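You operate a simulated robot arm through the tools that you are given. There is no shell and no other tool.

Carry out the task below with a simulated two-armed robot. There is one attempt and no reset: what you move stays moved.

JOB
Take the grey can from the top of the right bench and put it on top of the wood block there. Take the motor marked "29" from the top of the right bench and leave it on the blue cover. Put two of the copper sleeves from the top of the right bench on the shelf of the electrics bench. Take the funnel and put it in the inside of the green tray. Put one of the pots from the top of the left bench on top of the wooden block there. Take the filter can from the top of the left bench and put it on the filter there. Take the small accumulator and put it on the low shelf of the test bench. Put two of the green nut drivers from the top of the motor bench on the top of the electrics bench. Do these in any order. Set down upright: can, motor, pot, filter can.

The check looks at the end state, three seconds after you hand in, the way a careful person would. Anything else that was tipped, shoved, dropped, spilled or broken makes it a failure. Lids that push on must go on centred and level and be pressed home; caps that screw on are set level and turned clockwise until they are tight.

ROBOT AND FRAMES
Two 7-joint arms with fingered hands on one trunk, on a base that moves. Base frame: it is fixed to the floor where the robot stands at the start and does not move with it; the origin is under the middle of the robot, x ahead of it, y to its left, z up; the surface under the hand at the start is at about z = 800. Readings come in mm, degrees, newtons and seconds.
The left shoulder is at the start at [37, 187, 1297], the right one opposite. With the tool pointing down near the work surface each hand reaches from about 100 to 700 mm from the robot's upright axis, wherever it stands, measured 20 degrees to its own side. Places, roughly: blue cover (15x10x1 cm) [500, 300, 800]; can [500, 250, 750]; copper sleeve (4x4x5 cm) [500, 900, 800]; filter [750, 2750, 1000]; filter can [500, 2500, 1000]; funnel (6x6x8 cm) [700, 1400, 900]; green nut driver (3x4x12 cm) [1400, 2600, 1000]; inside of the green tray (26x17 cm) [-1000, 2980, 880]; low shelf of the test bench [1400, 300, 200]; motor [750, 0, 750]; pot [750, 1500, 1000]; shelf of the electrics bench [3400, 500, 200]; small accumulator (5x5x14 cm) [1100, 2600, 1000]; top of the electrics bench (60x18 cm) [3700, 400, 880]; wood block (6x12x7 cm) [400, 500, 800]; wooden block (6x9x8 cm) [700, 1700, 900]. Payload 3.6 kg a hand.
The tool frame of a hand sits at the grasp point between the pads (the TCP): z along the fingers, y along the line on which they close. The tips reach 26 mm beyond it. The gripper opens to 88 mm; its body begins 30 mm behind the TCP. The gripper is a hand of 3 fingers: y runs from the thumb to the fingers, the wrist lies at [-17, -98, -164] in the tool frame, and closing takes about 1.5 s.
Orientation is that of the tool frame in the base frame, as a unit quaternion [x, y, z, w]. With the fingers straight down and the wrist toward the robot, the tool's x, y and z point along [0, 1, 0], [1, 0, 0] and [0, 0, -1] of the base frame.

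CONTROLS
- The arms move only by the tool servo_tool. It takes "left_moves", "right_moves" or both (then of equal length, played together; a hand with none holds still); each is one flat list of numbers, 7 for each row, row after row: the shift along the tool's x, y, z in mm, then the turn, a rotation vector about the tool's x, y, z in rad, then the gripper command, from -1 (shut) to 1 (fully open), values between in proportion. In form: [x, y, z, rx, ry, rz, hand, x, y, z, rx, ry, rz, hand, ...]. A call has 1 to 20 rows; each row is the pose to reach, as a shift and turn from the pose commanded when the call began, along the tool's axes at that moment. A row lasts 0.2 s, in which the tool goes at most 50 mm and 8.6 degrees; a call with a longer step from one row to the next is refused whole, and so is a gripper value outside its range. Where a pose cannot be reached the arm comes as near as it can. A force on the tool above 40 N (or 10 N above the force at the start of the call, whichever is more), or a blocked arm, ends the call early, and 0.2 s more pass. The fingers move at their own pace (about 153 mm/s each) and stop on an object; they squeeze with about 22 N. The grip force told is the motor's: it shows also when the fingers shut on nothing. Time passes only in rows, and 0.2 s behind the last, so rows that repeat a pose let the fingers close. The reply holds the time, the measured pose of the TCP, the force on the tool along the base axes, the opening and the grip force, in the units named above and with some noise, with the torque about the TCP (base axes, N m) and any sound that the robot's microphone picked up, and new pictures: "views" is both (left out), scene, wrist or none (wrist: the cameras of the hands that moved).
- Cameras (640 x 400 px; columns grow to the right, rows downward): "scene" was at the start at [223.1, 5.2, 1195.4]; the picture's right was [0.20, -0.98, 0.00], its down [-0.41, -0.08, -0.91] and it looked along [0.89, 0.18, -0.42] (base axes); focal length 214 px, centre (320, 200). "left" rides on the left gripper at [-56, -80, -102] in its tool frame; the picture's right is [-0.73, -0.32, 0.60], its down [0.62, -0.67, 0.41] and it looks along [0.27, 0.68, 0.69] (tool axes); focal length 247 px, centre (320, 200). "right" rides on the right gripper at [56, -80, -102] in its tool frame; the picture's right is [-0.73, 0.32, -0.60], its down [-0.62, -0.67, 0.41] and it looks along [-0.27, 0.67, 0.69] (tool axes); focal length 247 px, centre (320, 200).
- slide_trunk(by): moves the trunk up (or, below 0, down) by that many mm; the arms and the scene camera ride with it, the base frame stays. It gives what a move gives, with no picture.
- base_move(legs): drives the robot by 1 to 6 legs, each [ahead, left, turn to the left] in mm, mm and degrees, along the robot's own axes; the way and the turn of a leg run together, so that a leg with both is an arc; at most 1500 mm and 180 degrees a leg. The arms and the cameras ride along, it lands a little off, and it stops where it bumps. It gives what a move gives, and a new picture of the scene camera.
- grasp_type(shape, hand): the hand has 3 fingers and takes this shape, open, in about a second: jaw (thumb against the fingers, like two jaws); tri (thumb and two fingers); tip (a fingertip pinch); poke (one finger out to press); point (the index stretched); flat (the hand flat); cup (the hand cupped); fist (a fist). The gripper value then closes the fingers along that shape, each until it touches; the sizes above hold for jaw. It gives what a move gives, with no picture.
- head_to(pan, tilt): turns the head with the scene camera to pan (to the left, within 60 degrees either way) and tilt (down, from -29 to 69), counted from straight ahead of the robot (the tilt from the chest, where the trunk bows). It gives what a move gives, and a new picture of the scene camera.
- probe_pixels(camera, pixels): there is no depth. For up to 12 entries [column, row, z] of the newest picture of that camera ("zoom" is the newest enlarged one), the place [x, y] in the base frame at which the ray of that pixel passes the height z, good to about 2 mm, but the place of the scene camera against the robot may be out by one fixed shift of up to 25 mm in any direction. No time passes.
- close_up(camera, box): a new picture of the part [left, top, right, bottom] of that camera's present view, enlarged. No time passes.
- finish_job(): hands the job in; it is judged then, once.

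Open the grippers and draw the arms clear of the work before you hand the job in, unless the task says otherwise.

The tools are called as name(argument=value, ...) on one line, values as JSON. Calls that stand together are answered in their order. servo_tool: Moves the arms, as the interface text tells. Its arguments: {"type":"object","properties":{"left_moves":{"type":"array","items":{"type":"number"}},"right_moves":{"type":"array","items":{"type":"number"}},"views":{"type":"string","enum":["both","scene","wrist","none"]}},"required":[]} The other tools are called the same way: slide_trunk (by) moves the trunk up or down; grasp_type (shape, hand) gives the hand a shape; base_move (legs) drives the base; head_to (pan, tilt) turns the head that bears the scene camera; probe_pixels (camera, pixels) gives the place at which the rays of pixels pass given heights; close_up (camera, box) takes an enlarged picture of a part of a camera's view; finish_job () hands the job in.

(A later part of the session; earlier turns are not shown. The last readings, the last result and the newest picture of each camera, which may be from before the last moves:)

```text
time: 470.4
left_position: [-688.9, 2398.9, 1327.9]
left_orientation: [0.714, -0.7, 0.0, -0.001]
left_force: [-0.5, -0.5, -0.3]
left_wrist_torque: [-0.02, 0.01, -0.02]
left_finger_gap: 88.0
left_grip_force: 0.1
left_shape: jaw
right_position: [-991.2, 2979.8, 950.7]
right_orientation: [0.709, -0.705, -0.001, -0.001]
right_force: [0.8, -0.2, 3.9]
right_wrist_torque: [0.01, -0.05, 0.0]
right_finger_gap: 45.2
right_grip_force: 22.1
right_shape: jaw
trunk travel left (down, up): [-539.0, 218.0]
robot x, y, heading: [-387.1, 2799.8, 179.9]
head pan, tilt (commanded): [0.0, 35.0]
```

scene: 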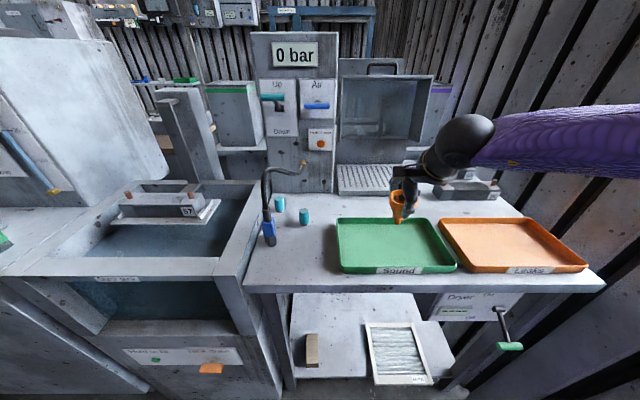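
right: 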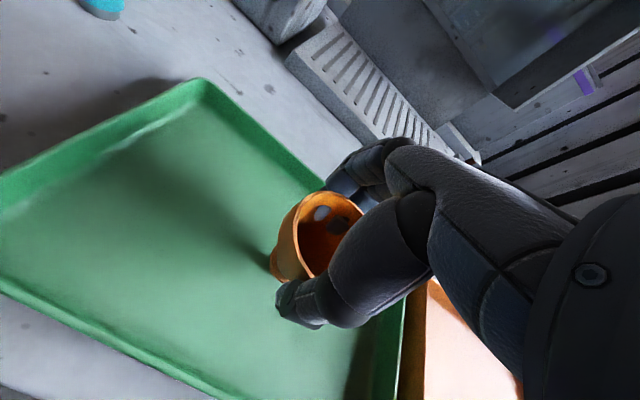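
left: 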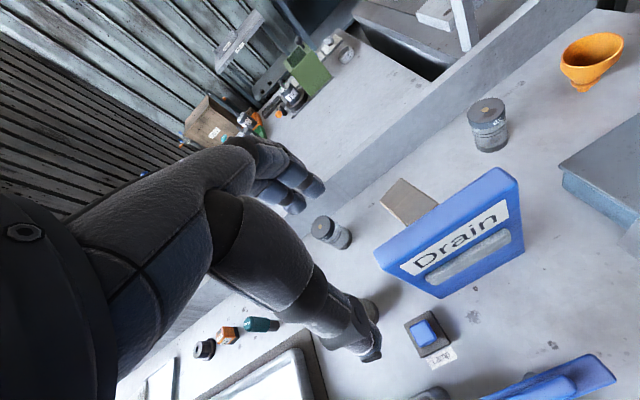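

Contact (+3.9 N). I open slowly so the funnel stays standing.

servo_tool(right_moves=[0, 0, -0.3, 0, 0, 0, 0.05, 0, 0, -0.3, 0, 0, 0, 0.1, 0, 0, -0.3, 0, 0, 0, 0.16, 0, 0, -0.3, 0, 0, 0, 0.22, 0, 0, -0.3, 0, 0, 0, 0.28, 0, 0, -0.3, 0, 0, 0, 0.35, 0, 0, -0.3, 0, 0, 0, 0.45, 0, 0, -0.3, 0, 0, 0, 0.6, 0, 0, -0.3, 0, 0, 0, 0.8, 0, 0, -0.3, 0, 0, 0, 1, 0, 0, -0.3, 0, 0, 0, 1], views="wrist")

servo_tool(right_moves=[0, 0, -10, 0, 0, 0, 1, 0, 0, -25, 0, 0, 0, 1, 0, 0, -50, 0, 0, 0, 1, 0, 0, -85, 0, 0, 0, 1, 0, 0, -125, 0, 0, 0, 1, 0, 0, -165, 0, 0, 0, 1, 0, 0, -205, 0, 0, 0, 1], views="both")

```text
time: 472.8
left_position: [-690.5, 2399.6, 1327.9]
left_orientation: [0.714, -0.7, 0.001, -0.001]
left_force: [0.2, 0.2, 0.0]
left_wrist_torque: [0.02, 0.01, 0.01]
left_finger_gap: 87.5
left_grip_force: 0.0
left_shape: jaw
right_position: [-991.0, 2978.8, 950.1]
right_orientation: [0.709, -0.706, -0.001, -0.003]
right_force: [-0.8, 0.3, -0.1]
right_wrist_torque: [0.0, 0.02, -0.01]
right_finger_gap: 87.7
right_grip_force: 0.1
right_shape: jaw
trunk travel left (down, up): [-539.0, 218.0]
robot x, y, heading: [-387.4, 2797.5, 180.0]
head pan, tilt (commanded): [0.0, 35.0]
```

right: 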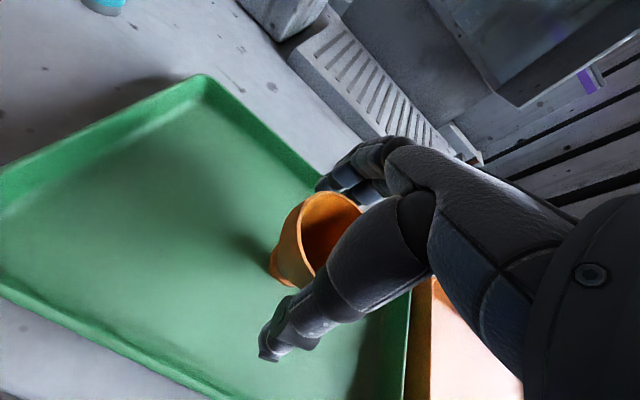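

```text
time: 474.4
left_position: [-688.6, 2399.3, 1327.9]
left_orientation: [0.714, -0.7, 0.0, -0.001]
left_force: [0.1, 0.5, -0.5]
left_wrist_torque: [0.03, 0.0, 0.03]
left_finger_gap: 87.9
left_grip_force: 0.2
left_shape: jaw
right_position: [-989.7, 2978.8, 1156.4]
right_orientation: [0.709, -0.705, -0.002, -0.002]
right_force: [0.4, 0.5, -0.6]
right_wrist_torque: [0.02, 0.03, -0.01]
right_finger_gap: 87.7
right_grip_force: 0.1
right_shape: jaw
trunk travel left (down, up): [-539.0, 218.0]
robot x, y, heading: [-390.7, 2795.3, 179.9]
head pan, tilt (commanded): [0.0, 35.0]
```

scene: 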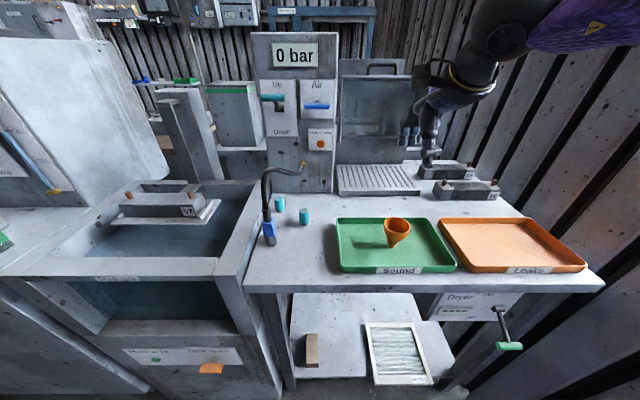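
right: 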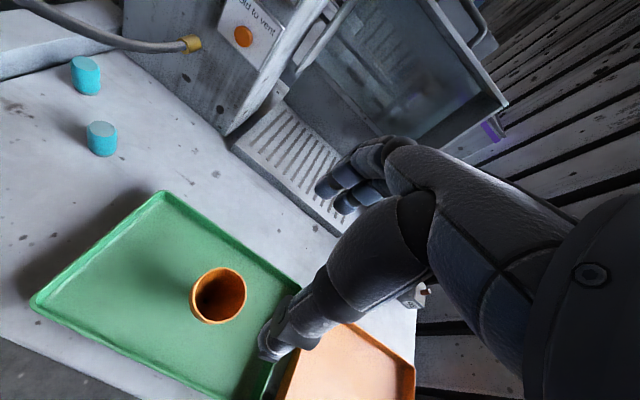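

The funnel stands inside the green tray. Now the filter can: I retract the right hand, back off, and turn around to the left bench.

servo_tool(right_moves=[0, -37, 0, 0, 0, 0, 1, 0, -75, 0, 0, 0, 0, 1, 0, -112, 0, 0, 0, 0, 1, 0, -150, 0, 0, 0, 0, 1], views="none")

base_move(legs=[[-200, 0, 0], [0, 330, 0], [0, 0, 90], [0, 0, 90]])

head_to(pan=0, tilt=35)

```text
time: 475.4
left_position: [-688.9, 2398.8, 1328.5]
left_orientation: [0.714, -0.7, 0.001, -0.001]
left_force: [-0.6, 0.8, 0.0]
left_wrist_torque: [0.03, 0.02, -0.02]
left_finger_gap: 87.8
left_grip_force: 0.0
left_shape: jaw
right_position: [-838.3, 2978.9, 1154.6]
right_orientation: [0.709, -0.705, -0.002, -0.001]
right_force: [-0.4, 0.1, -1.4]
right_wrist_torque: [0.0, 0.01, 0.01]
right_finger_gap: 87.6
right_grip_force: 0.0
right_shape: jaw
trunk travel left (down, up): [-539.0, 218.0]
robot x, y, heading: [-389.6, 2800.6, 179.8]
head pan, tilt (commanded): [0.0, 35.0]
```

```text
time: 486.3
left_position: [139.4, 2846.8, 1328.4]
left_orientation: [0.728, 0.686, 0.0, -0.001]
left_force: [-0.3, -0.2, -0.9]
left_wrist_torque: [0.01, 0.01, -0.01]
left_finger_gap: 87.9
left_grip_force: 0.1
left_shape: jaw
right_position: [243.4, 2255.8, 1153.9]
right_orientation: [0.732, 0.681, -0.003, 0.0]
right_force: [-0.5, -0.5, -0.3]
right_wrist_torque: [0.03, 0.03, 0.0]
right_finger_gap: 88.1
right_grip_force: 0.1
right_shape: jaw
trunk travel left (down, up): [-539.0, 218.0]
robot x, y, heading: [-188.4, 2465.4, -4.8]
head pan, tilt (commanded): [0.0, 35.0]
```

scene: 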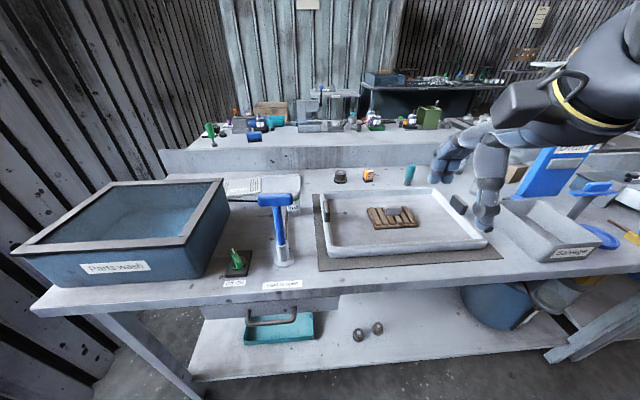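

```text
time: 486.9
left_position: [140.1, 2847.1, 1328.4]
left_orientation: [0.727, 0.686, -0.002, -0.001]
left_force: [0.3, 1.1, 0.0]
left_wrist_torque: [-0.03, 0.0, 0.0]
left_finger_gap: 88.3
left_grip_force: 0.0
left_shape: jaw
right_position: [244.1, 2255.3, 1154.8]
right_orientation: [0.733, 0.681, -0.003, 0.001]
right_force: [-0.5, 0.3, 0.3]
right_wrist_torque: [0.0, 0.01, 0.03]
right_finger_gap: 87.4
right_grip_force: 0.1
right_shape: jaw
trunk travel left (down, up): [-539.0, 218.0]
robot x, y, heading: [-191.8, 2468.3, -4.3]
head pan, tilt (commanded): [0.0, 35.0]
```

scene: 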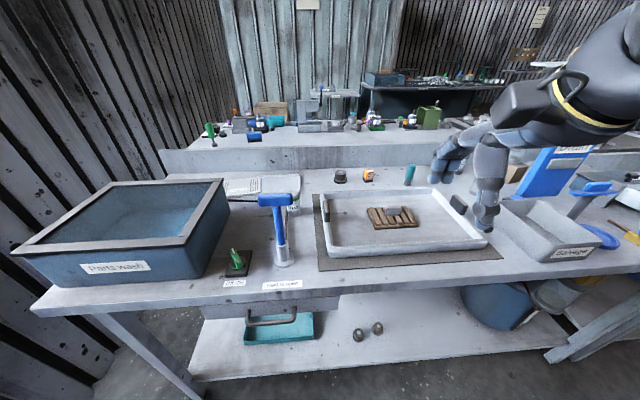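

I zoom in to identify the filter can and the filter.

close_up(camera="scene", box=[210, 150, 450, 300])

close_up(camera="scene", box=[210, 155, 340, 240])

```text
2.67 times, centred on (330, 225) of scene
```

zoom: 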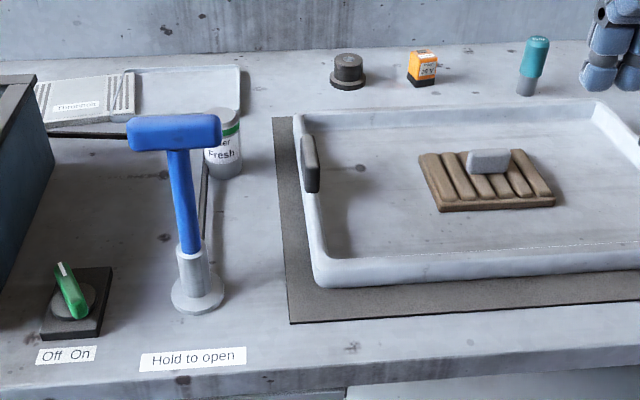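

```text
4.71 times, centred on (275, 198) of scene
```

zoom: 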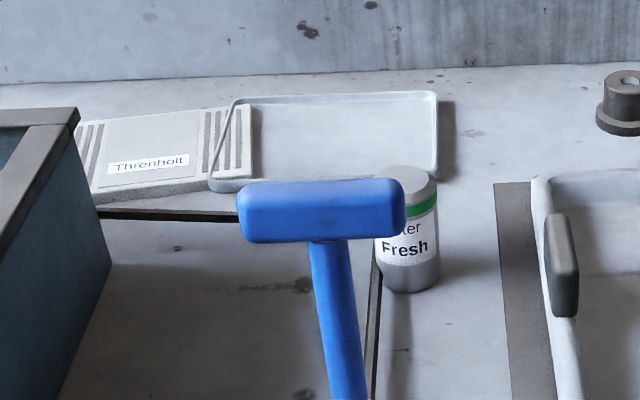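

The filter can is the "Filter Fresh" can at (292,190); the filter should be the flat "Threnholt" cartridge behind. I drive closer and look from above with the left wrist camera.

base_move(legs=[[0, 0, 4.3], [160, 0, 0]])

servo_tool(left_moves=[-20, 30, 10, 0, 0, 0, 1, -40, 60, 20, 0, 0, 0, 1, -60, 90, 30, 0, 0, 0, 1, -80, 120, 40, 0, 0, 0, 1, -100, 150, 50, 0, 0, 0, 1, -120, 180, 60, 0, 0, 0, 1, -140, 210, 70, 0, 0, 0, 1, -160, 240, 80, 0, 0, 0, 1], views="both")

```text
time: 488.8
left_position: [272.4, 2871.1, 1328.7]
left_orientation: [0.702, 0.713, -0.001, -0.001]
left_force: [0.7, -0.7, -0.3]
left_wrist_torque: [0.01, 0.02, 0.0]
left_finger_gap: 87.8
left_grip_force: 0.2
left_shape: jaw
right_position: [422.2, 2288.6, 1154.5]
right_orientation: [0.706, 0.708, -0.003, 0.0]
right_force: [0.6, -0.1, 0.0]
right_wrist_torque: [-0.01, 0.01, -0.01]
right_finger_gap: 87.9
right_grip_force: 0.0
right_shape: jaw
trunk travel left (down, up): [-539.0, 218.0]
robot x, y, heading: [-33.2, 2473.0, 0.1]
head pan, tilt (commanded): [0.0, 35.0]
```

scene: 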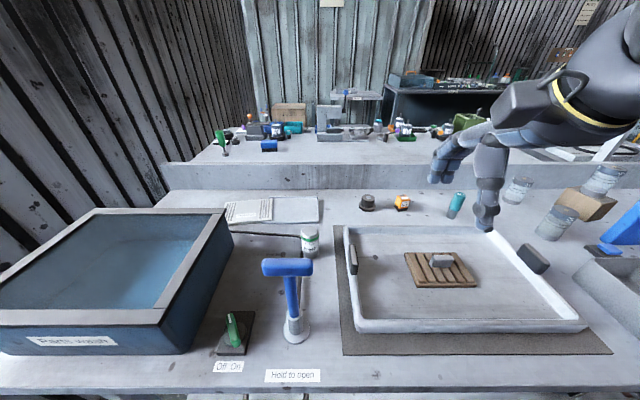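

```text
time: 490.6
left_position: [515.4, 2713.2, 1247.4]
left_orientation: [0.701, 0.713, -0.001, -0.001]
left_force: [0.2, 0.3, 0.0]
left_wrist_torque: [0.02, -0.01, -0.03]
left_finger_gap: 88.0
left_grip_force: 0.0
left_shape: jaw
right_position: [421.8, 2289.1, 1155.2]
right_orientation: [0.706, 0.708, -0.002, 0.001]
right_force: [0.1, -0.1, 0.2]
right_wrist_torque: [0.03, -0.03, 0.03]
right_finger_gap: 87.7
right_grip_force: 0.0
right_shape: jaw
trunk travel left (down, up): [-539.0, 218.0]
robot x, y, heading: [-29.3, 2470.8, -0.3]
head pan, tilt (commanded): [0.0, 35.0]
```

scene: 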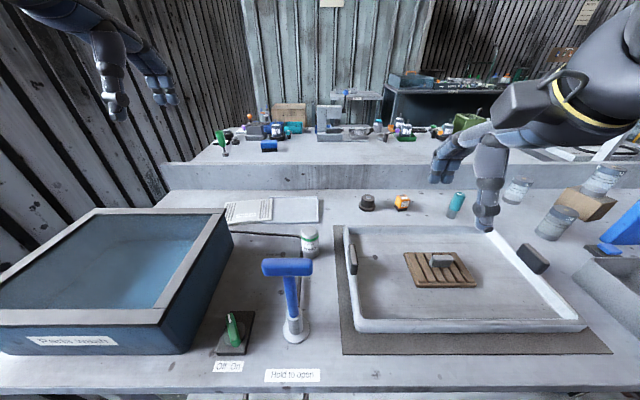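
left: 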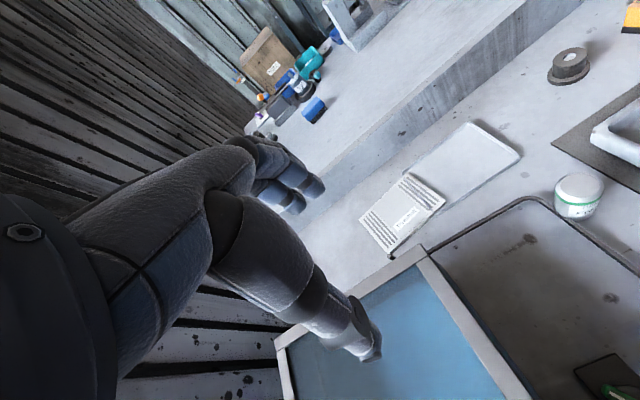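

close_up(camera="left", box=[340, 100, 620, 270])

close_up(camera="scene", box=[200, 180, 440, 320])

```text
2.29 times, centred on (480, 185) of left
```

zoom: 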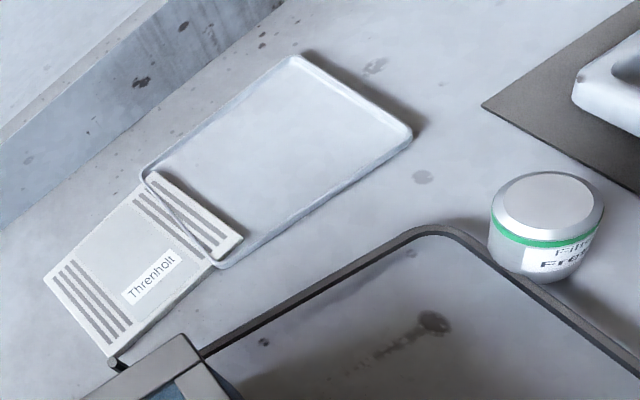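

```text
2.67 times, centred on (320, 250) of scene
```

zoom: 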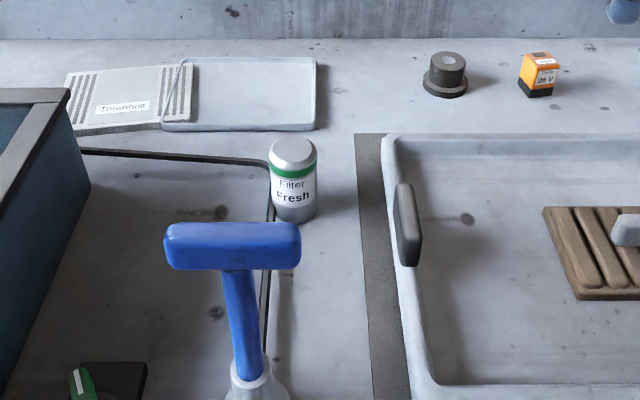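

I probe the Threnholt piece, the shallow tray, the dark hat-shaped piece and the filter can.

probe_pixels(camera="left", pixels=[[401, 213.5, 890], [462, 163, 885], [570, 72, 885], [578, 186, 980], [576, 214, 885], [359, 219, 890], [390, 255, 890], [444, 204, 890], [404, 173, 890], [467, 122, 885], [520, 155, 885]])

probe_pixels(camera="scene", pixels=[[250, 212, 880], [290, 210, 880], [368, 205, 880], [310, 254, 870], [309, 232, 960]])

```text
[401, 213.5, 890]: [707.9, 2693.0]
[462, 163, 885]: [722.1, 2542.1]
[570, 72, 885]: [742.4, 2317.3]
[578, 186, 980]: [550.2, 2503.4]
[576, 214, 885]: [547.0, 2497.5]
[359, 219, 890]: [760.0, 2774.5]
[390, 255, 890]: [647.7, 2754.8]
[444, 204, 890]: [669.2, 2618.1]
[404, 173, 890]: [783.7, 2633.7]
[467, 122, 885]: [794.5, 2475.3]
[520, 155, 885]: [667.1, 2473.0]
```

```text
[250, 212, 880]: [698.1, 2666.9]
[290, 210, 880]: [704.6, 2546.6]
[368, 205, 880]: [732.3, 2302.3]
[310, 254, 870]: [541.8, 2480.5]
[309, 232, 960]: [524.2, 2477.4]
```

The filter (Threnholt) spans about x 648–784, y 2618–2774; the can is at (547,2500). I check the blue T-handle's location and height near the can.

probe_pixels(camera="scene", pixels=[[297, 333, 870], [297, 325, 880], [262, 266, 1000], [312, 264, 1000], [287, 258, 1010], [287, 258, 1030], [287, 258, 990]])

close_up(camera="scene", box=[240, 220, 360, 350])

```text
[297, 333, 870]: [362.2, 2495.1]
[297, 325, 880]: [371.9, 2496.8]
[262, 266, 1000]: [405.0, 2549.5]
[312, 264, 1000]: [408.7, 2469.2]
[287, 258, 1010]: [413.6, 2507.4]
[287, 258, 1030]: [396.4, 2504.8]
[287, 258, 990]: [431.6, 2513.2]
```

```text
3.08 times, centred on (300, 285) of scene
```

zoom: 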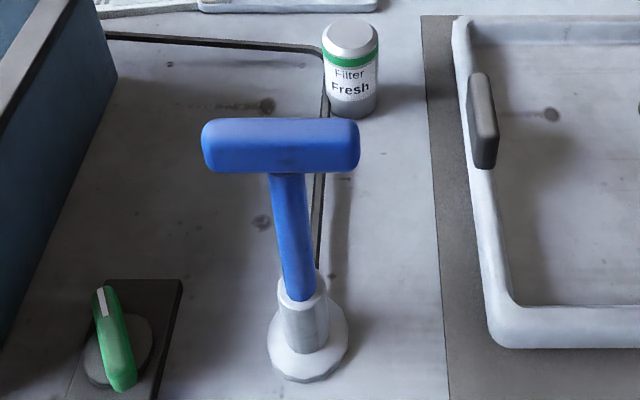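

The T-handle (≈(390,2525), top ≈1055) is in front of the can, so I'll come from the right side with the right arm. I retract the left hand and turn the base 40° left at y≈2400.

servo_tool(left_moves=[20, -30, -10, 0, 0, 0, 1, 40, -60, -20, 0, 0, 0, 1, 60, -90, -30, 0, 0, 0, 1, 80, -120, -40, 0, 0, 0, 1, 100, -150, -50, 0, 0, 0, 1, 120, -180, -60, 0, 0, 0, 1, 140, -210, -70, 0, 0, 0, 1, 160, -240, -80, 0, 0, 0, 1], views="none")

base_move(legs=[[0, -80, 0], [0, 0, 40]])

head_to(pan=-30, tilt=45)

```text
time: 492.4
left_position: [270.6, 2867.5, 1327.4]
left_orientation: [0.702, 0.713, -0.002, -0.001]
left_force: [-0.1, -0.3, -0.3]
left_wrist_torque: [-0.03, -0.01, -0.01]
left_finger_gap: 87.9
left_grip_force: 0.1
left_shape: jaw
right_position: [420.1, 2289.4, 1153.7]
right_orientation: [0.706, 0.708, -0.002, 0.001]
right_force: [-0.7, 0.5, -0.6]
right_wrist_torque: [0.04, -0.03, -0.05]
right_finger_gap: 87.9
right_grip_force: 0.1
right_shape: jaw
trunk travel left (down, up): [-539.0, 218.0]
robot x, y, heading: [-30.9, 2468.5, -0.1]
head pan, tilt (commanded): [0.0, 35.0]
```

```text
time: 495.3
left_position: [-57.3, 2889.8, 1326.1]
left_orientation: [0.413, 0.911, -0.001, -0.001]
left_force: [0.4, -0.1, 1.0]
left_wrist_torque: [0.0, -0.02, 0.04]
left_finger_gap: 87.7
left_grip_force: 0.1
left_shape: jaw
right_position: [430.4, 2544.9, 1154.7]
right_orientation: [0.419, 0.908, -0.002, 0.002]
right_force: [1.0, -0.9, -0.7]
right_wrist_torque: [0.01, 0.01, -0.03]
right_finger_gap: 88.0
right_grip_force: 0.1
right_shape: jaw
trunk travel left (down, up): [-539.0, 218.0]
robot x, y, heading: [-31.8, 2392.4, 39.9]
head pan, tilt (commanded): [0.0, 35.0]
```

scene: 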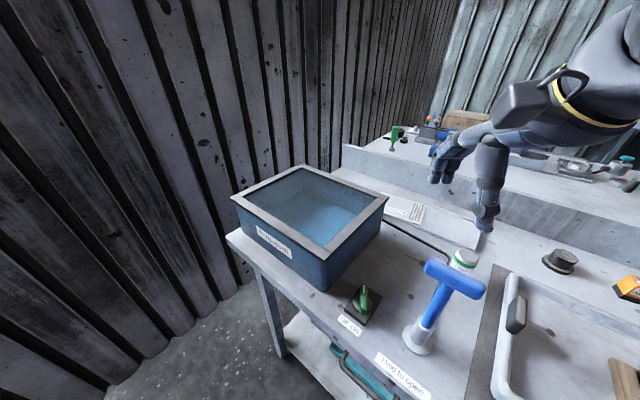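

```text
time: 496.2
left_position: [-56.4, 2889.3, 1327.7]
left_orientation: [0.414, 0.91, -0.001, -0.001]
left_force: [-0.2, -0.8, 0.6]
left_wrist_torque: [0.05, 0.02, -0.03]
left_finger_gap: 88.1
left_grip_force: 0.0
left_shape: jaw
right_position: [430.8, 2544.7, 1154.3]
right_orientation: [0.419, 0.908, -0.002, 0.002]
right_force: [-0.7, -0.1, 0.2]
right_wrist_torque: [-0.02, 0.0, -0.05]
right_finger_gap: 87.9
right_grip_force: 0.0
right_shape: jaw
trunk travel left (down, up): [-539.0, 218.0]
robot x, y, heading: [-27.3, 2393.7, 40.2]
head pan, tilt (commanded): [-30.0, 45.0]
```

scene: 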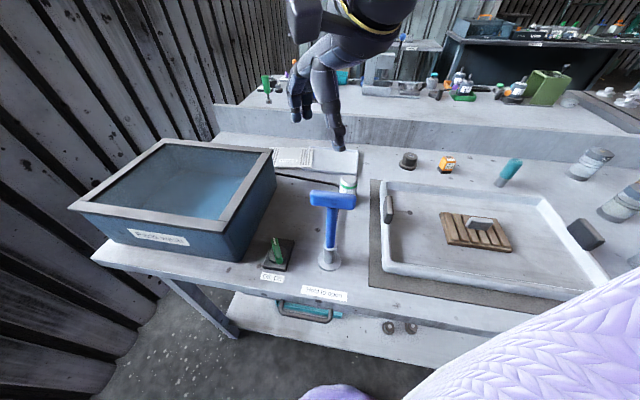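

I move the right hand to the right of the can, to (505,2440,1100) with yaw ≈25°, for a close view.

servo_tool(right_moves=[-42, -4, 0, 0, 0, 0.09, 1, -85, -8, 0, 0, 0, 0.18, 1, -128, -11.7, 0, 0, 0, 0.27, 1, -128, -11.7, 27, 0, 0, 0.27, 1, -128, -11.7, 54, 0, 0, 0.27, 1], views="both")

close_up(camera="right", box=[120, 120, 320, 280])

```text
time: 497.4
left_position: [-57.6, 2888.0, 1327.3]
left_orientation: [0.413, 0.911, -0.001, 0.0]
left_force: [0.0, -0.2, -0.7]
left_wrist_torque: [0.0, 0.03, 0.04]
left_finger_gap: 87.9
left_grip_force: 0.1
left_shape: jaw
right_position: [504.9, 2438.8, 1103.1]
right_orientation: [0.538, 0.843, -0.002, 0.002]
right_force: [0.0, 0.2, 0.4]
right_wrist_torque: [0.02, -0.01, -0.02]
right_finger_gap: 88.1
right_grip_force: 0.0
right_shape: jaw
trunk travel left (down, up): [-539.0, 218.0]
robot x, y, heading: [-27.1, 2391.2, 40.0]
head pan, tilt (commanded): [-30.0, 45.0]
```

scene: 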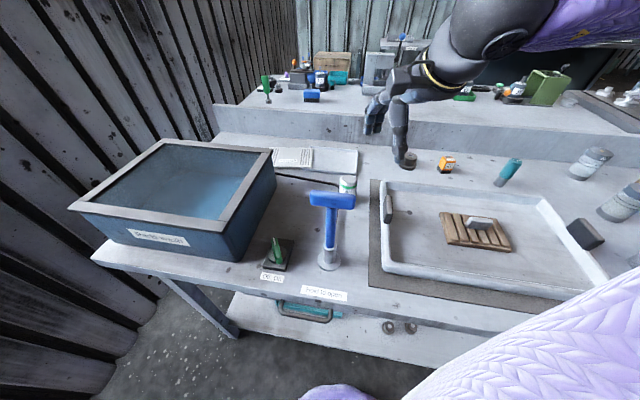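
right: 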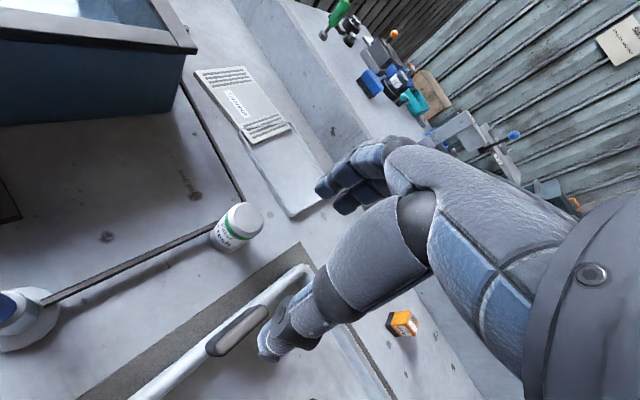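

```text
2.50 times, centred on (220, 200) of right
```

zoom: 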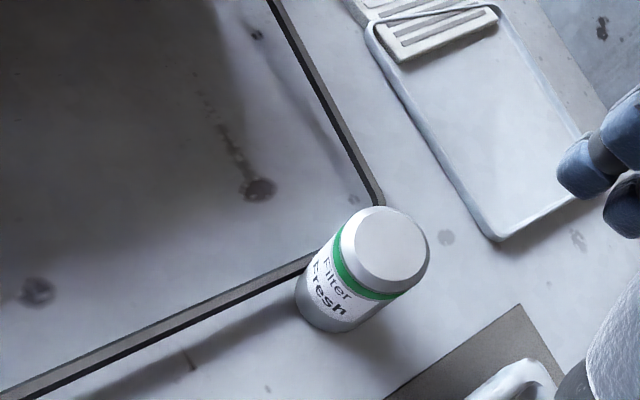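

I probe the can's top and base, and the filter's corners from this view.

probe_pixels(camera="right", pixels=[[248, 219, 970], [248, 219, 960], [248, 219, 980], [228, 239, 880], [195, 71, 895], [241, 67, 895], [290, 128, 895], [245, 143, 895], [242, 105, 895]])

close_up(camera="right", box=[170, 40, 350, 230])

```text
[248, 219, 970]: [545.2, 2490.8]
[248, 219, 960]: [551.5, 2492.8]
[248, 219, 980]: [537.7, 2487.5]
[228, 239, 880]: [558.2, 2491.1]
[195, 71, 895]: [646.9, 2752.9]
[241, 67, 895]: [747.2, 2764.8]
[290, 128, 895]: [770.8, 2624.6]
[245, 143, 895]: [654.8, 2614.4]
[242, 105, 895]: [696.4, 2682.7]
```

```text
2.11 times, centred on (260, 135) of right
```

zoom: 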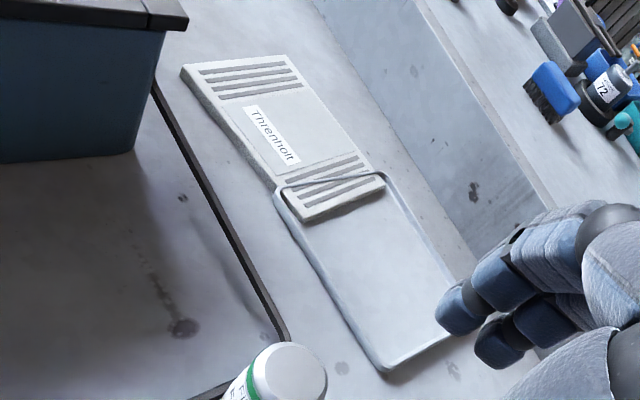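

probe_pixels(camera="right", pixels=[[268, 308, 950], [208, 352, 950], [268, 308, 930], [208, 352, 930], [300, 268, 900]])

servo_tool(right_moves=[10, 22, 0, 0, 0, 0, 0.8, 20, 44, 20, 0, 0, 0, 0.6, 30, 65.8, 45, 0, 0, 0, 0.6, 30, 65.8, 53, 0, 0, 0, 0.6], views="both")

close_up(camera="right", box=[190, 190, 350, 320])

```text
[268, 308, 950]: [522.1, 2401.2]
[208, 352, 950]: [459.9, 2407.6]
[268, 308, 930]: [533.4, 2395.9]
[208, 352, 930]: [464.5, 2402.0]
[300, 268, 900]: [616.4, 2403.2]
```

```text
time: 498.4
left_position: [-57.7, 2888.8, 1327.8]
left_orientation: [0.412, 0.911, -0.001, 0.0]
left_force: [-0.6, 0.2, 0.4]
left_wrist_torque: [-0.01, 0.0, -0.02]
left_finger_gap: 88.0
left_grip_force: 0.0
left_shape: jaw
right_position: [551.8, 2495.2, 1048.2]
right_orientation: [0.538, 0.843, 0.0, 0.001]
right_force: [0.3, 0.1, -0.3]
right_wrist_torque: [-0.02, -0.02, 0.0]
right_finger_gap: 70.4
right_grip_force: 0.0
right_shape: jaw
trunk travel left (down, up): [-539.0, 218.0]
robot x, y, heading: [-30.0, 2390.6, 39.7]
head pan, tilt (commanded): [-30.0, 45.0]
```

scene: 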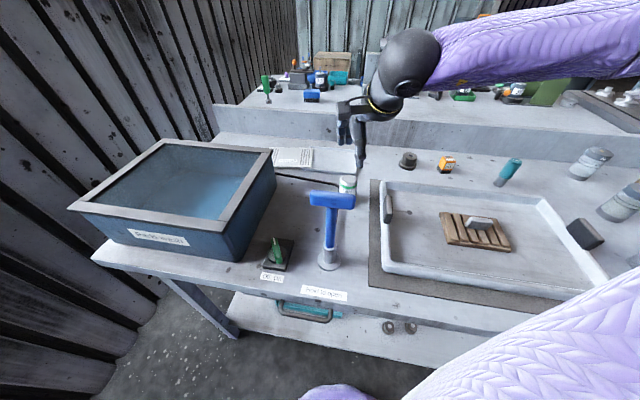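
right: 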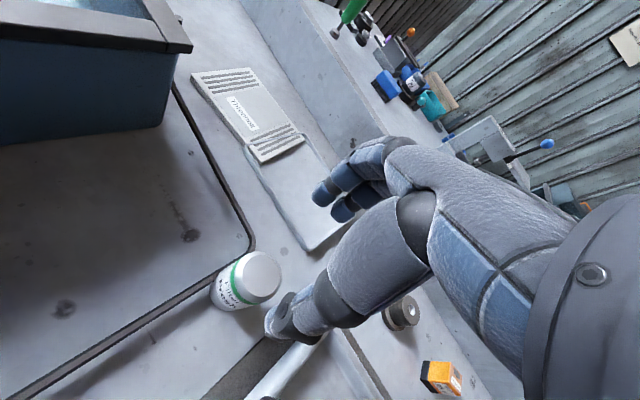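

```text
3.08 times, centred on (270, 255) of right
```

zoom: 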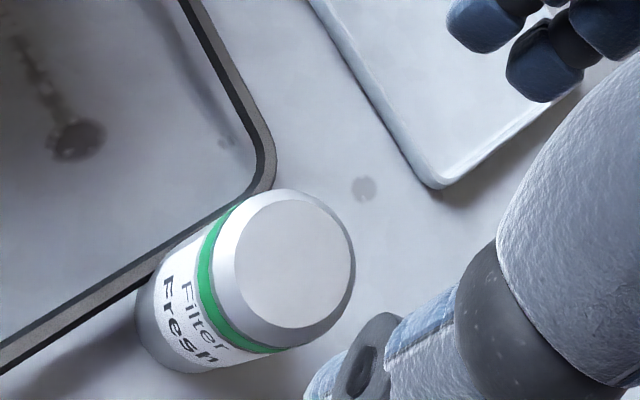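

Aligned except ≈4 mm; I correct and descend to z≈936.

servo_tool(right_moves=[0, -4, 25, 0, 0, 0, 0.6, 0, -4, 50, 0, 0, 0, 0.6, 0, -4, 75, 0, 0, 0, 0.6, 0, -4, 100, 0, 0, 0, 0.6, 0, -4, 112, 0, 0, 0, 0.6, 0, -4, 112, 0, 0, 0, 0.6], views="both")

```text
time: 499.8
left_position: [-57.0, 2888.6, 1327.7]
left_orientation: [0.413, 0.911, -0.001, 0.0]
left_force: [-0.2, 0.3, -0.6]
left_wrist_torque: [0.02, 0.03, 0.02]
left_finger_gap: 88.2
left_grip_force: 0.0
left_shape: jaw
right_position: [549.1, 2492.6, 934.4]
right_orientation: [0.538, 0.843, -0.002, 0.004]
right_force: [0.8, 1.2, 0.4]
right_wrist_torque: [-0.01, 0.01, -0.01]
right_finger_gap: 70.7
right_grip_force: 0.0
right_shape: jaw
trunk travel left (down, up): [-539.0, 218.0]
robot x, y, heading: [-30.2, 2387.2, 39.9]
head pan, tilt (commanded): [-30.0, 45.0]
```

scene: 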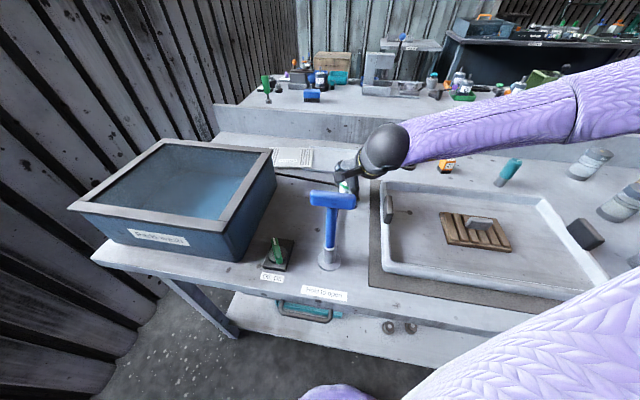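
right: 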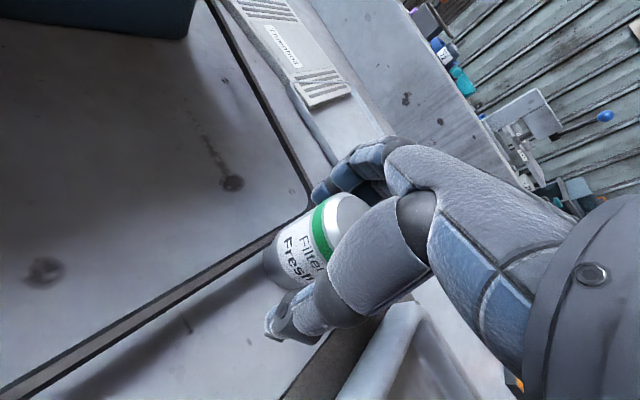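

The can is between thumb and fingers, no contact. I close and lift 15 mm.

servo_tool(right_moves=[0, 0, 0, 0, 0, 0, 0.3, 0, 0, 0, 0, 0, 0, 0, 0, 0, 0, 0, 0, 0, -1, 0, 0, 0, 0, 0, 0, -1, 0, 0, 0, 0, 0, 0, -1, 0, 0, 0, 0, 0, 0, -1, 0, 0, 0, 0, 0, 0, -1, 0, 0, -5, 0, 0, 0, -1, 0, 0, -15, 0, 0, 0, -1, 0, 0, -15, 0, 0, 0, -1], views="wrist")

close_up(camera="right", box=[220, 150, 400, 340])

```text
time: 502.0
left_position: [-57.5, 2889.2, 1327.7]
left_orientation: [0.413, 0.911, 0.0, 0.0]
left_force: [-0.2, 0.6, 0.1]
left_wrist_torque: [0.02, 0.01, -0.02]
left_finger_gap: 87.9
left_grip_force: 0.1
left_shape: jaw
right_position: [548.9, 2490.7, 951.8]
right_orientation: [0.538, 0.843, -0.002, 0.003]
right_force: [0.6, 0.7, -1.2]
right_wrist_torque: [0.04, -0.07, 0.03]
right_finger_gap: 31.8
right_grip_force: 21.8
right_shape: jaw
trunk travel left (down, up): [-539.0, 218.0]
robot x, y, heading: [-33.1, 2395.0, 40.0]
head pan, tilt (commanded): [-30.0, 45.0]
```

right: 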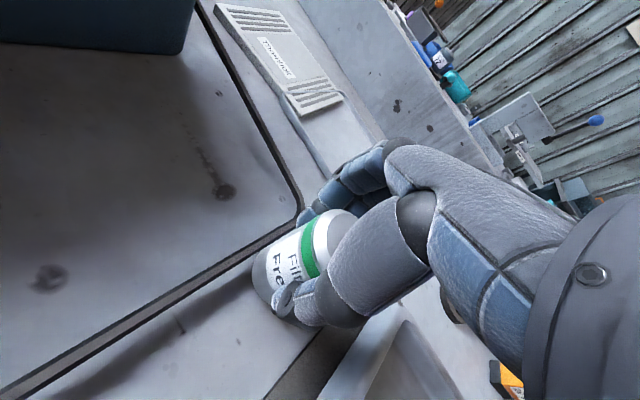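

```text
2.11 times, centred on (310, 245) of right
```

zoom: 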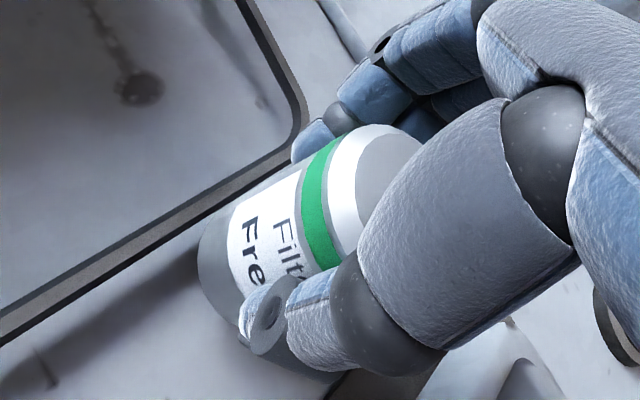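

The filter can is held (gap 31.8). I lift it to z≈1135 and check the Parts-wash bin's height next to the filter.

servo_tool(right_moves=[0, 0, -40, 0, 0, 0, -1, 0, 0, -80, 0, 0, 0, -1, 0, 0, -120, 0, 0, 0, -1, 0, 0, -160, 0, 0, 0, -1, 0, 0, -185, 0, 0, 0, -1], views="both")

close_up(camera="scene", box=[50, 120, 370, 280])

```text
time: 503.2
left_position: [-57.4, 2888.7, 1328.3]
left_orientation: [0.414, 0.91, -0.001, 0.0]
left_force: [0.7, 0.6, 0.3]
left_wrist_torque: [0.01, 0.0, -0.01]
left_finger_gap: 87.9
left_grip_force: 0.0
left_shape: jaw
right_position: [549.5, 2493.0, 1135.6]
right_orientation: [0.538, 0.843, -0.002, 0.002]
right_force: [0.3, 0.1, -1.2]
right_wrist_torque: [0.01, -0.01, -0.01]
right_finger_gap: 31.9
right_grip_force: 22.1
right_shape: jaw
trunk travel left (down, up): [-539.0, 218.0]
robot x, y, heading: [-29.7, 2391.6, 39.8]
head pan, tilt (commanded): [-30.0, 45.0]
```

scene: 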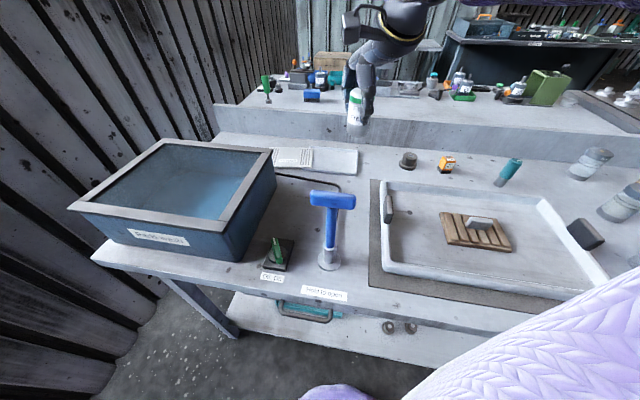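
right: 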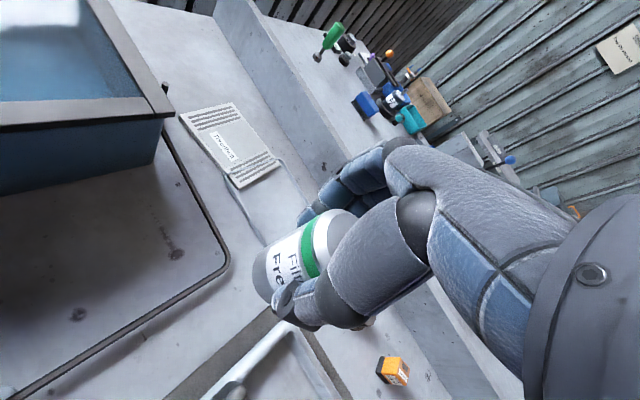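

```text
2.00 times, centred on (210, 200) of scene
```

zoom: 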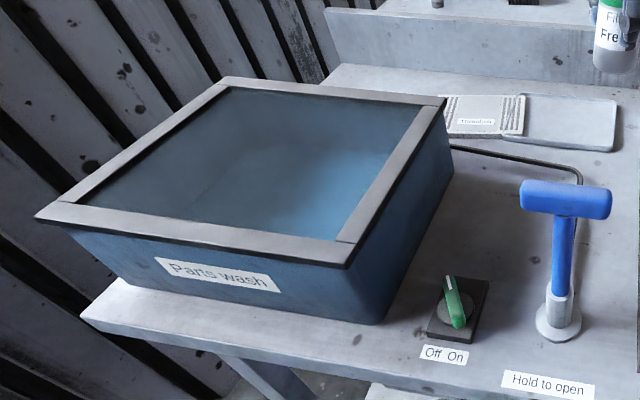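

probe_pixels(camera="scene", pixels=[[225, 232.5, 1000], [225, 232.5, 1040], [239, 261, 870], [271.5, 150, 1000], [271.5, 150, 1040], [276, 190, 870]])

probe_pixels(camera="right", pixels=[[172, 112, 1000], [172, 112, 1020], [180, 116, 890], [234, 103, 890], [281, 160, 895], [235, 187, 895], [163, 85, 1000]])

```text
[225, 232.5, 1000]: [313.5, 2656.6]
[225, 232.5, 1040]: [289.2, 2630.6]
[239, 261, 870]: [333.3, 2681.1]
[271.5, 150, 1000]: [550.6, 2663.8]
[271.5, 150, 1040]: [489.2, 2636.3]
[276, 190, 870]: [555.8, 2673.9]
```

```text
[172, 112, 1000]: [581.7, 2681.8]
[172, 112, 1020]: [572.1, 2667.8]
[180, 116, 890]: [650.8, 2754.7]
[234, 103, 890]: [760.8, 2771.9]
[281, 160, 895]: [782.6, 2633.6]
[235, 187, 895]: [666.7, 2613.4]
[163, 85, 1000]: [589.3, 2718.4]
```

The bin's rim (≈z 1000) ends at (582,2682), clear of the filter (centre ≈(715,2693)). I shift the base 200 mm to the left with the can held high.

base_move(legs=[[128, 154, 0]])

head_to(pan=-35, tilt=40)

```text
time: 504.8
left_position: [-58.2, 3092.8, 1326.1]
left_orientation: [0.414, 0.91, -0.002, -0.001]
left_force: [-0.5, 0.2, 0.0]
left_wrist_torque: [-0.01, -0.01, -0.01]
left_finger_gap: 87.9
left_grip_force: 0.2
left_shape: jaw
right_position: [550.2, 2696.0, 1135.6]
right_orientation: [0.537, 0.843, -0.002, 0.001]
right_force: [-0.1, -0.6, -2.2]
right_wrist_torque: [0.01, -0.01, -0.01]
right_finger_gap: 31.9
right_grip_force: 22.1
right_shape: jaw
trunk travel left (down, up): [-539.0, 218.0]
robot x, y, heading: [-31.2, 2592.9, 40.2]
head pan, tilt (commanded): [-30.0, 45.0]
```

scene: 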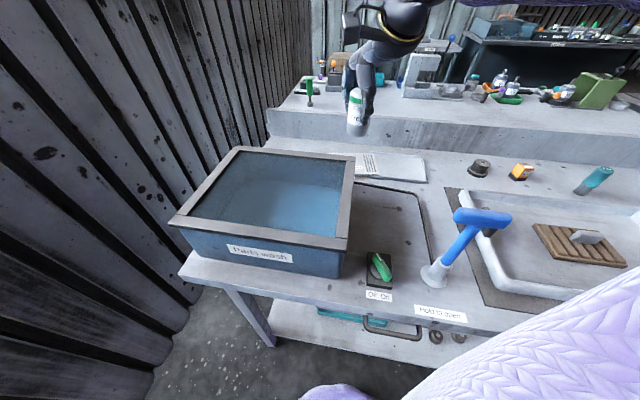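

```text
time: 505.5
left_position: [-58.5, 3091.9, 1328.9]
left_orientation: [0.413, 0.911, -0.001, 0.0]
left_force: [-0.3, -0.4, -0.4]
left_wrist_torque: [0.04, -0.01, -0.03]
left_finger_gap: 88.1
left_grip_force: 0.1
left_shape: jaw
right_position: [550.2, 2695.5, 1136.2]
right_orientation: [0.537, 0.843, -0.002, 0.002]
right_force: [0.6, -0.2, -1.3]
right_wrist_torque: [0.0, -0.02, 0.0]
right_finger_gap: 31.9
right_grip_force: 22.4
right_shape: jaw
trunk travel left (down, up): [-539.0, 218.0]
robot x, y, heading: [-30.5, 2594.9, 40.2]
head pan, tilt (commanded): [-35.0, 40.0]
```

scene: 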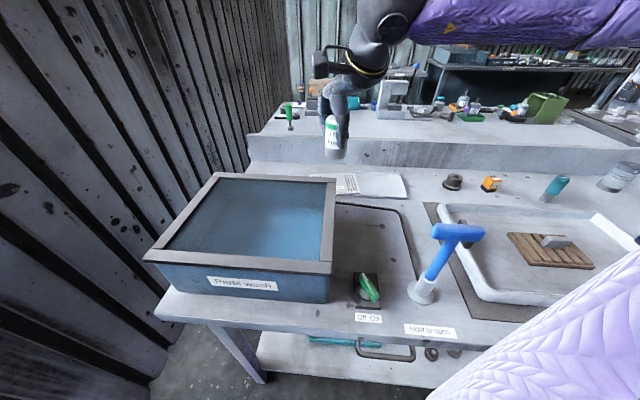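

I extend the right hand over the filter centre and lower to z≈1060 for a look.

servo_tool(right_moves=[-18, 37, 0, 0, 0, 0, -1, -36, 74, 0, 0, 0, 0, -1, -54, 111, 0, 0, 0, 0, -1, -72, 148.5, 0, 0, 0, 0, -1, -72, 148.5, 40, 0, 0, 0, -1, -72, 148.5, 75, 0, 0, 0, -1], views="both")

close_up(camera="right", box=[130, 130, 370, 330])

```text
time: 506.9
left_position: [-57.8, 3091.8, 1326.8]
left_orientation: [0.414, 0.91, -0.002, -0.001]
left_force: [-0.2, -0.1, 0.0]
left_wrist_torque: [0.02, -0.02, 0.01]
left_finger_gap: 87.8
left_grip_force: 0.1
left_shape: jaw
right_position: [715.2, 2690.3, 1061.4]
right_orientation: [0.538, 0.843, -0.001, 0.002]
right_force: [-0.3, 0.4, -2.1]
right_wrist_torque: [0.0, -0.04, -0.02]
right_finger_gap: 31.9
right_grip_force: 22.1
right_shape: jaw
trunk travel left (down, up): [-539.0, 218.0]
robot x, y, heading: [-30.0, 2593.1, 39.9]
head pan, tilt (commanded): [-35.0, 40.0]
```

scene: 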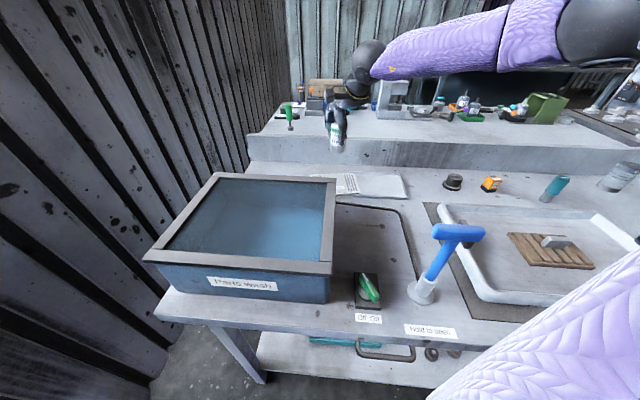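
right: 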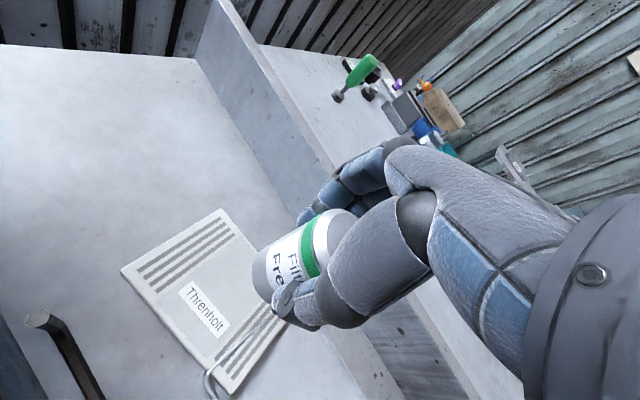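

```text
2.00 times, centred on (250, 230) of right
```

zoom: 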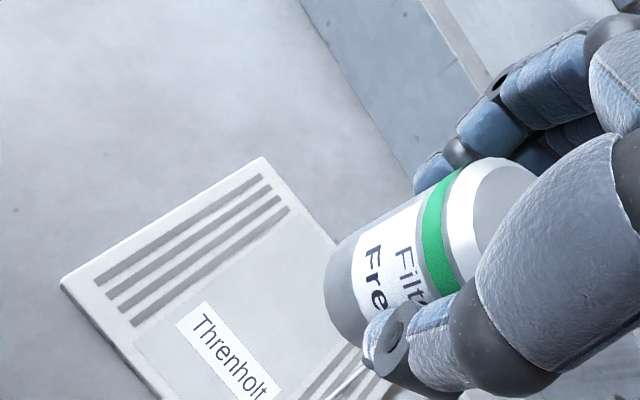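

I probe the filter's visible corners from here to refine its centre and height.

probe_pixels(camera="right", pixels=[[122, 268, 895], [219, 209, 895], [232, 393, 895], [122, 268, 905], [219, 209, 905], [232, 393, 905], [205, 305, 900]])

```text
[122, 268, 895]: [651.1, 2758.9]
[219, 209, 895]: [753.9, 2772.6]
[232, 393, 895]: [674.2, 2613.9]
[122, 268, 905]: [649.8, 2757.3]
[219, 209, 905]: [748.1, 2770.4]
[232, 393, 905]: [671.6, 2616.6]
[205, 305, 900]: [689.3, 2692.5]
```

Centre (714,2693) confirmed. I lower to ≈15–20 mm above the filter.

servo_tool(right_moves=[2.5, 0, 25, 0, 0, 0, -1, 2.5, 0, 50, 0, 0, 0, -1, 2.5, 0, 70, 0, 0, 0, -1, 2.5, 0, 86, 0, 0, 0, -1, 2.5, 0, 86, 0, 0, 0, -1], views="both")

close_up(camera="right", box=[170, 170, 370, 340])

```text
time: 508.1
left_position: [-57.9, 3091.7, 1327.7]
left_orientation: [0.414, 0.91, -0.001, 0.0]
left_force: [-0.5, -0.5, -0.2]
left_wrist_torque: [0.01, -0.02, 0.0]
left_finger_gap: 88.1
left_grip_force: 0.1
left_shape: jaw
right_position: [712.2, 2692.0, 976.4]
right_orientation: [0.538, 0.843, -0.001, 0.003]
right_force: [0.5, -0.5, -1.1]
right_wrist_torque: [-0.01, -0.04, 0.01]
right_finger_gap: 31.9
right_grip_force: 21.9
right_shape: jaw
trunk travel left (down, up): [-539.0, 218.0]
robot x, y, heading: [-30.1, 2594.7, 39.9]
head pan, tilt (commanded): [-35.0, 40.0]
```

scene: 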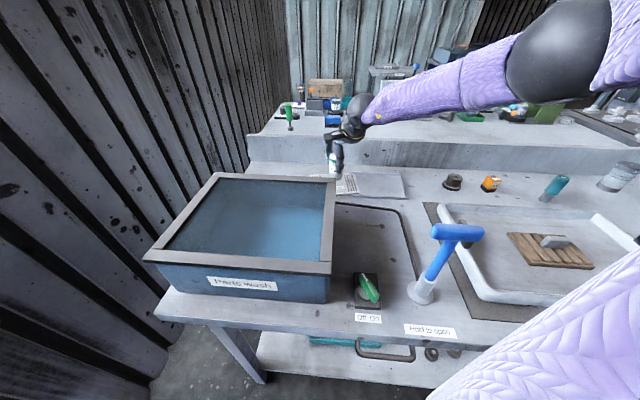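
right: 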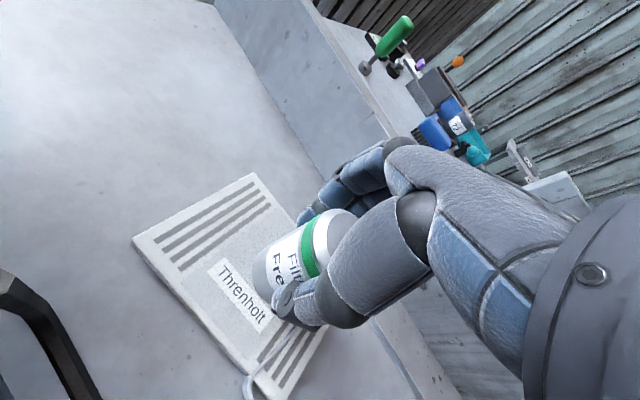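

```text
2.35 times, centred on (270, 255) of right
```

zoom: 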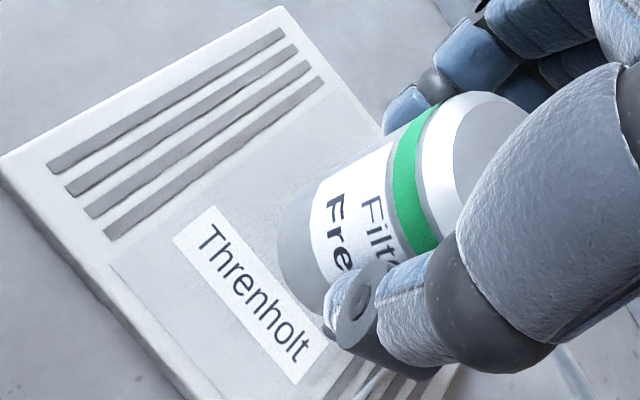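

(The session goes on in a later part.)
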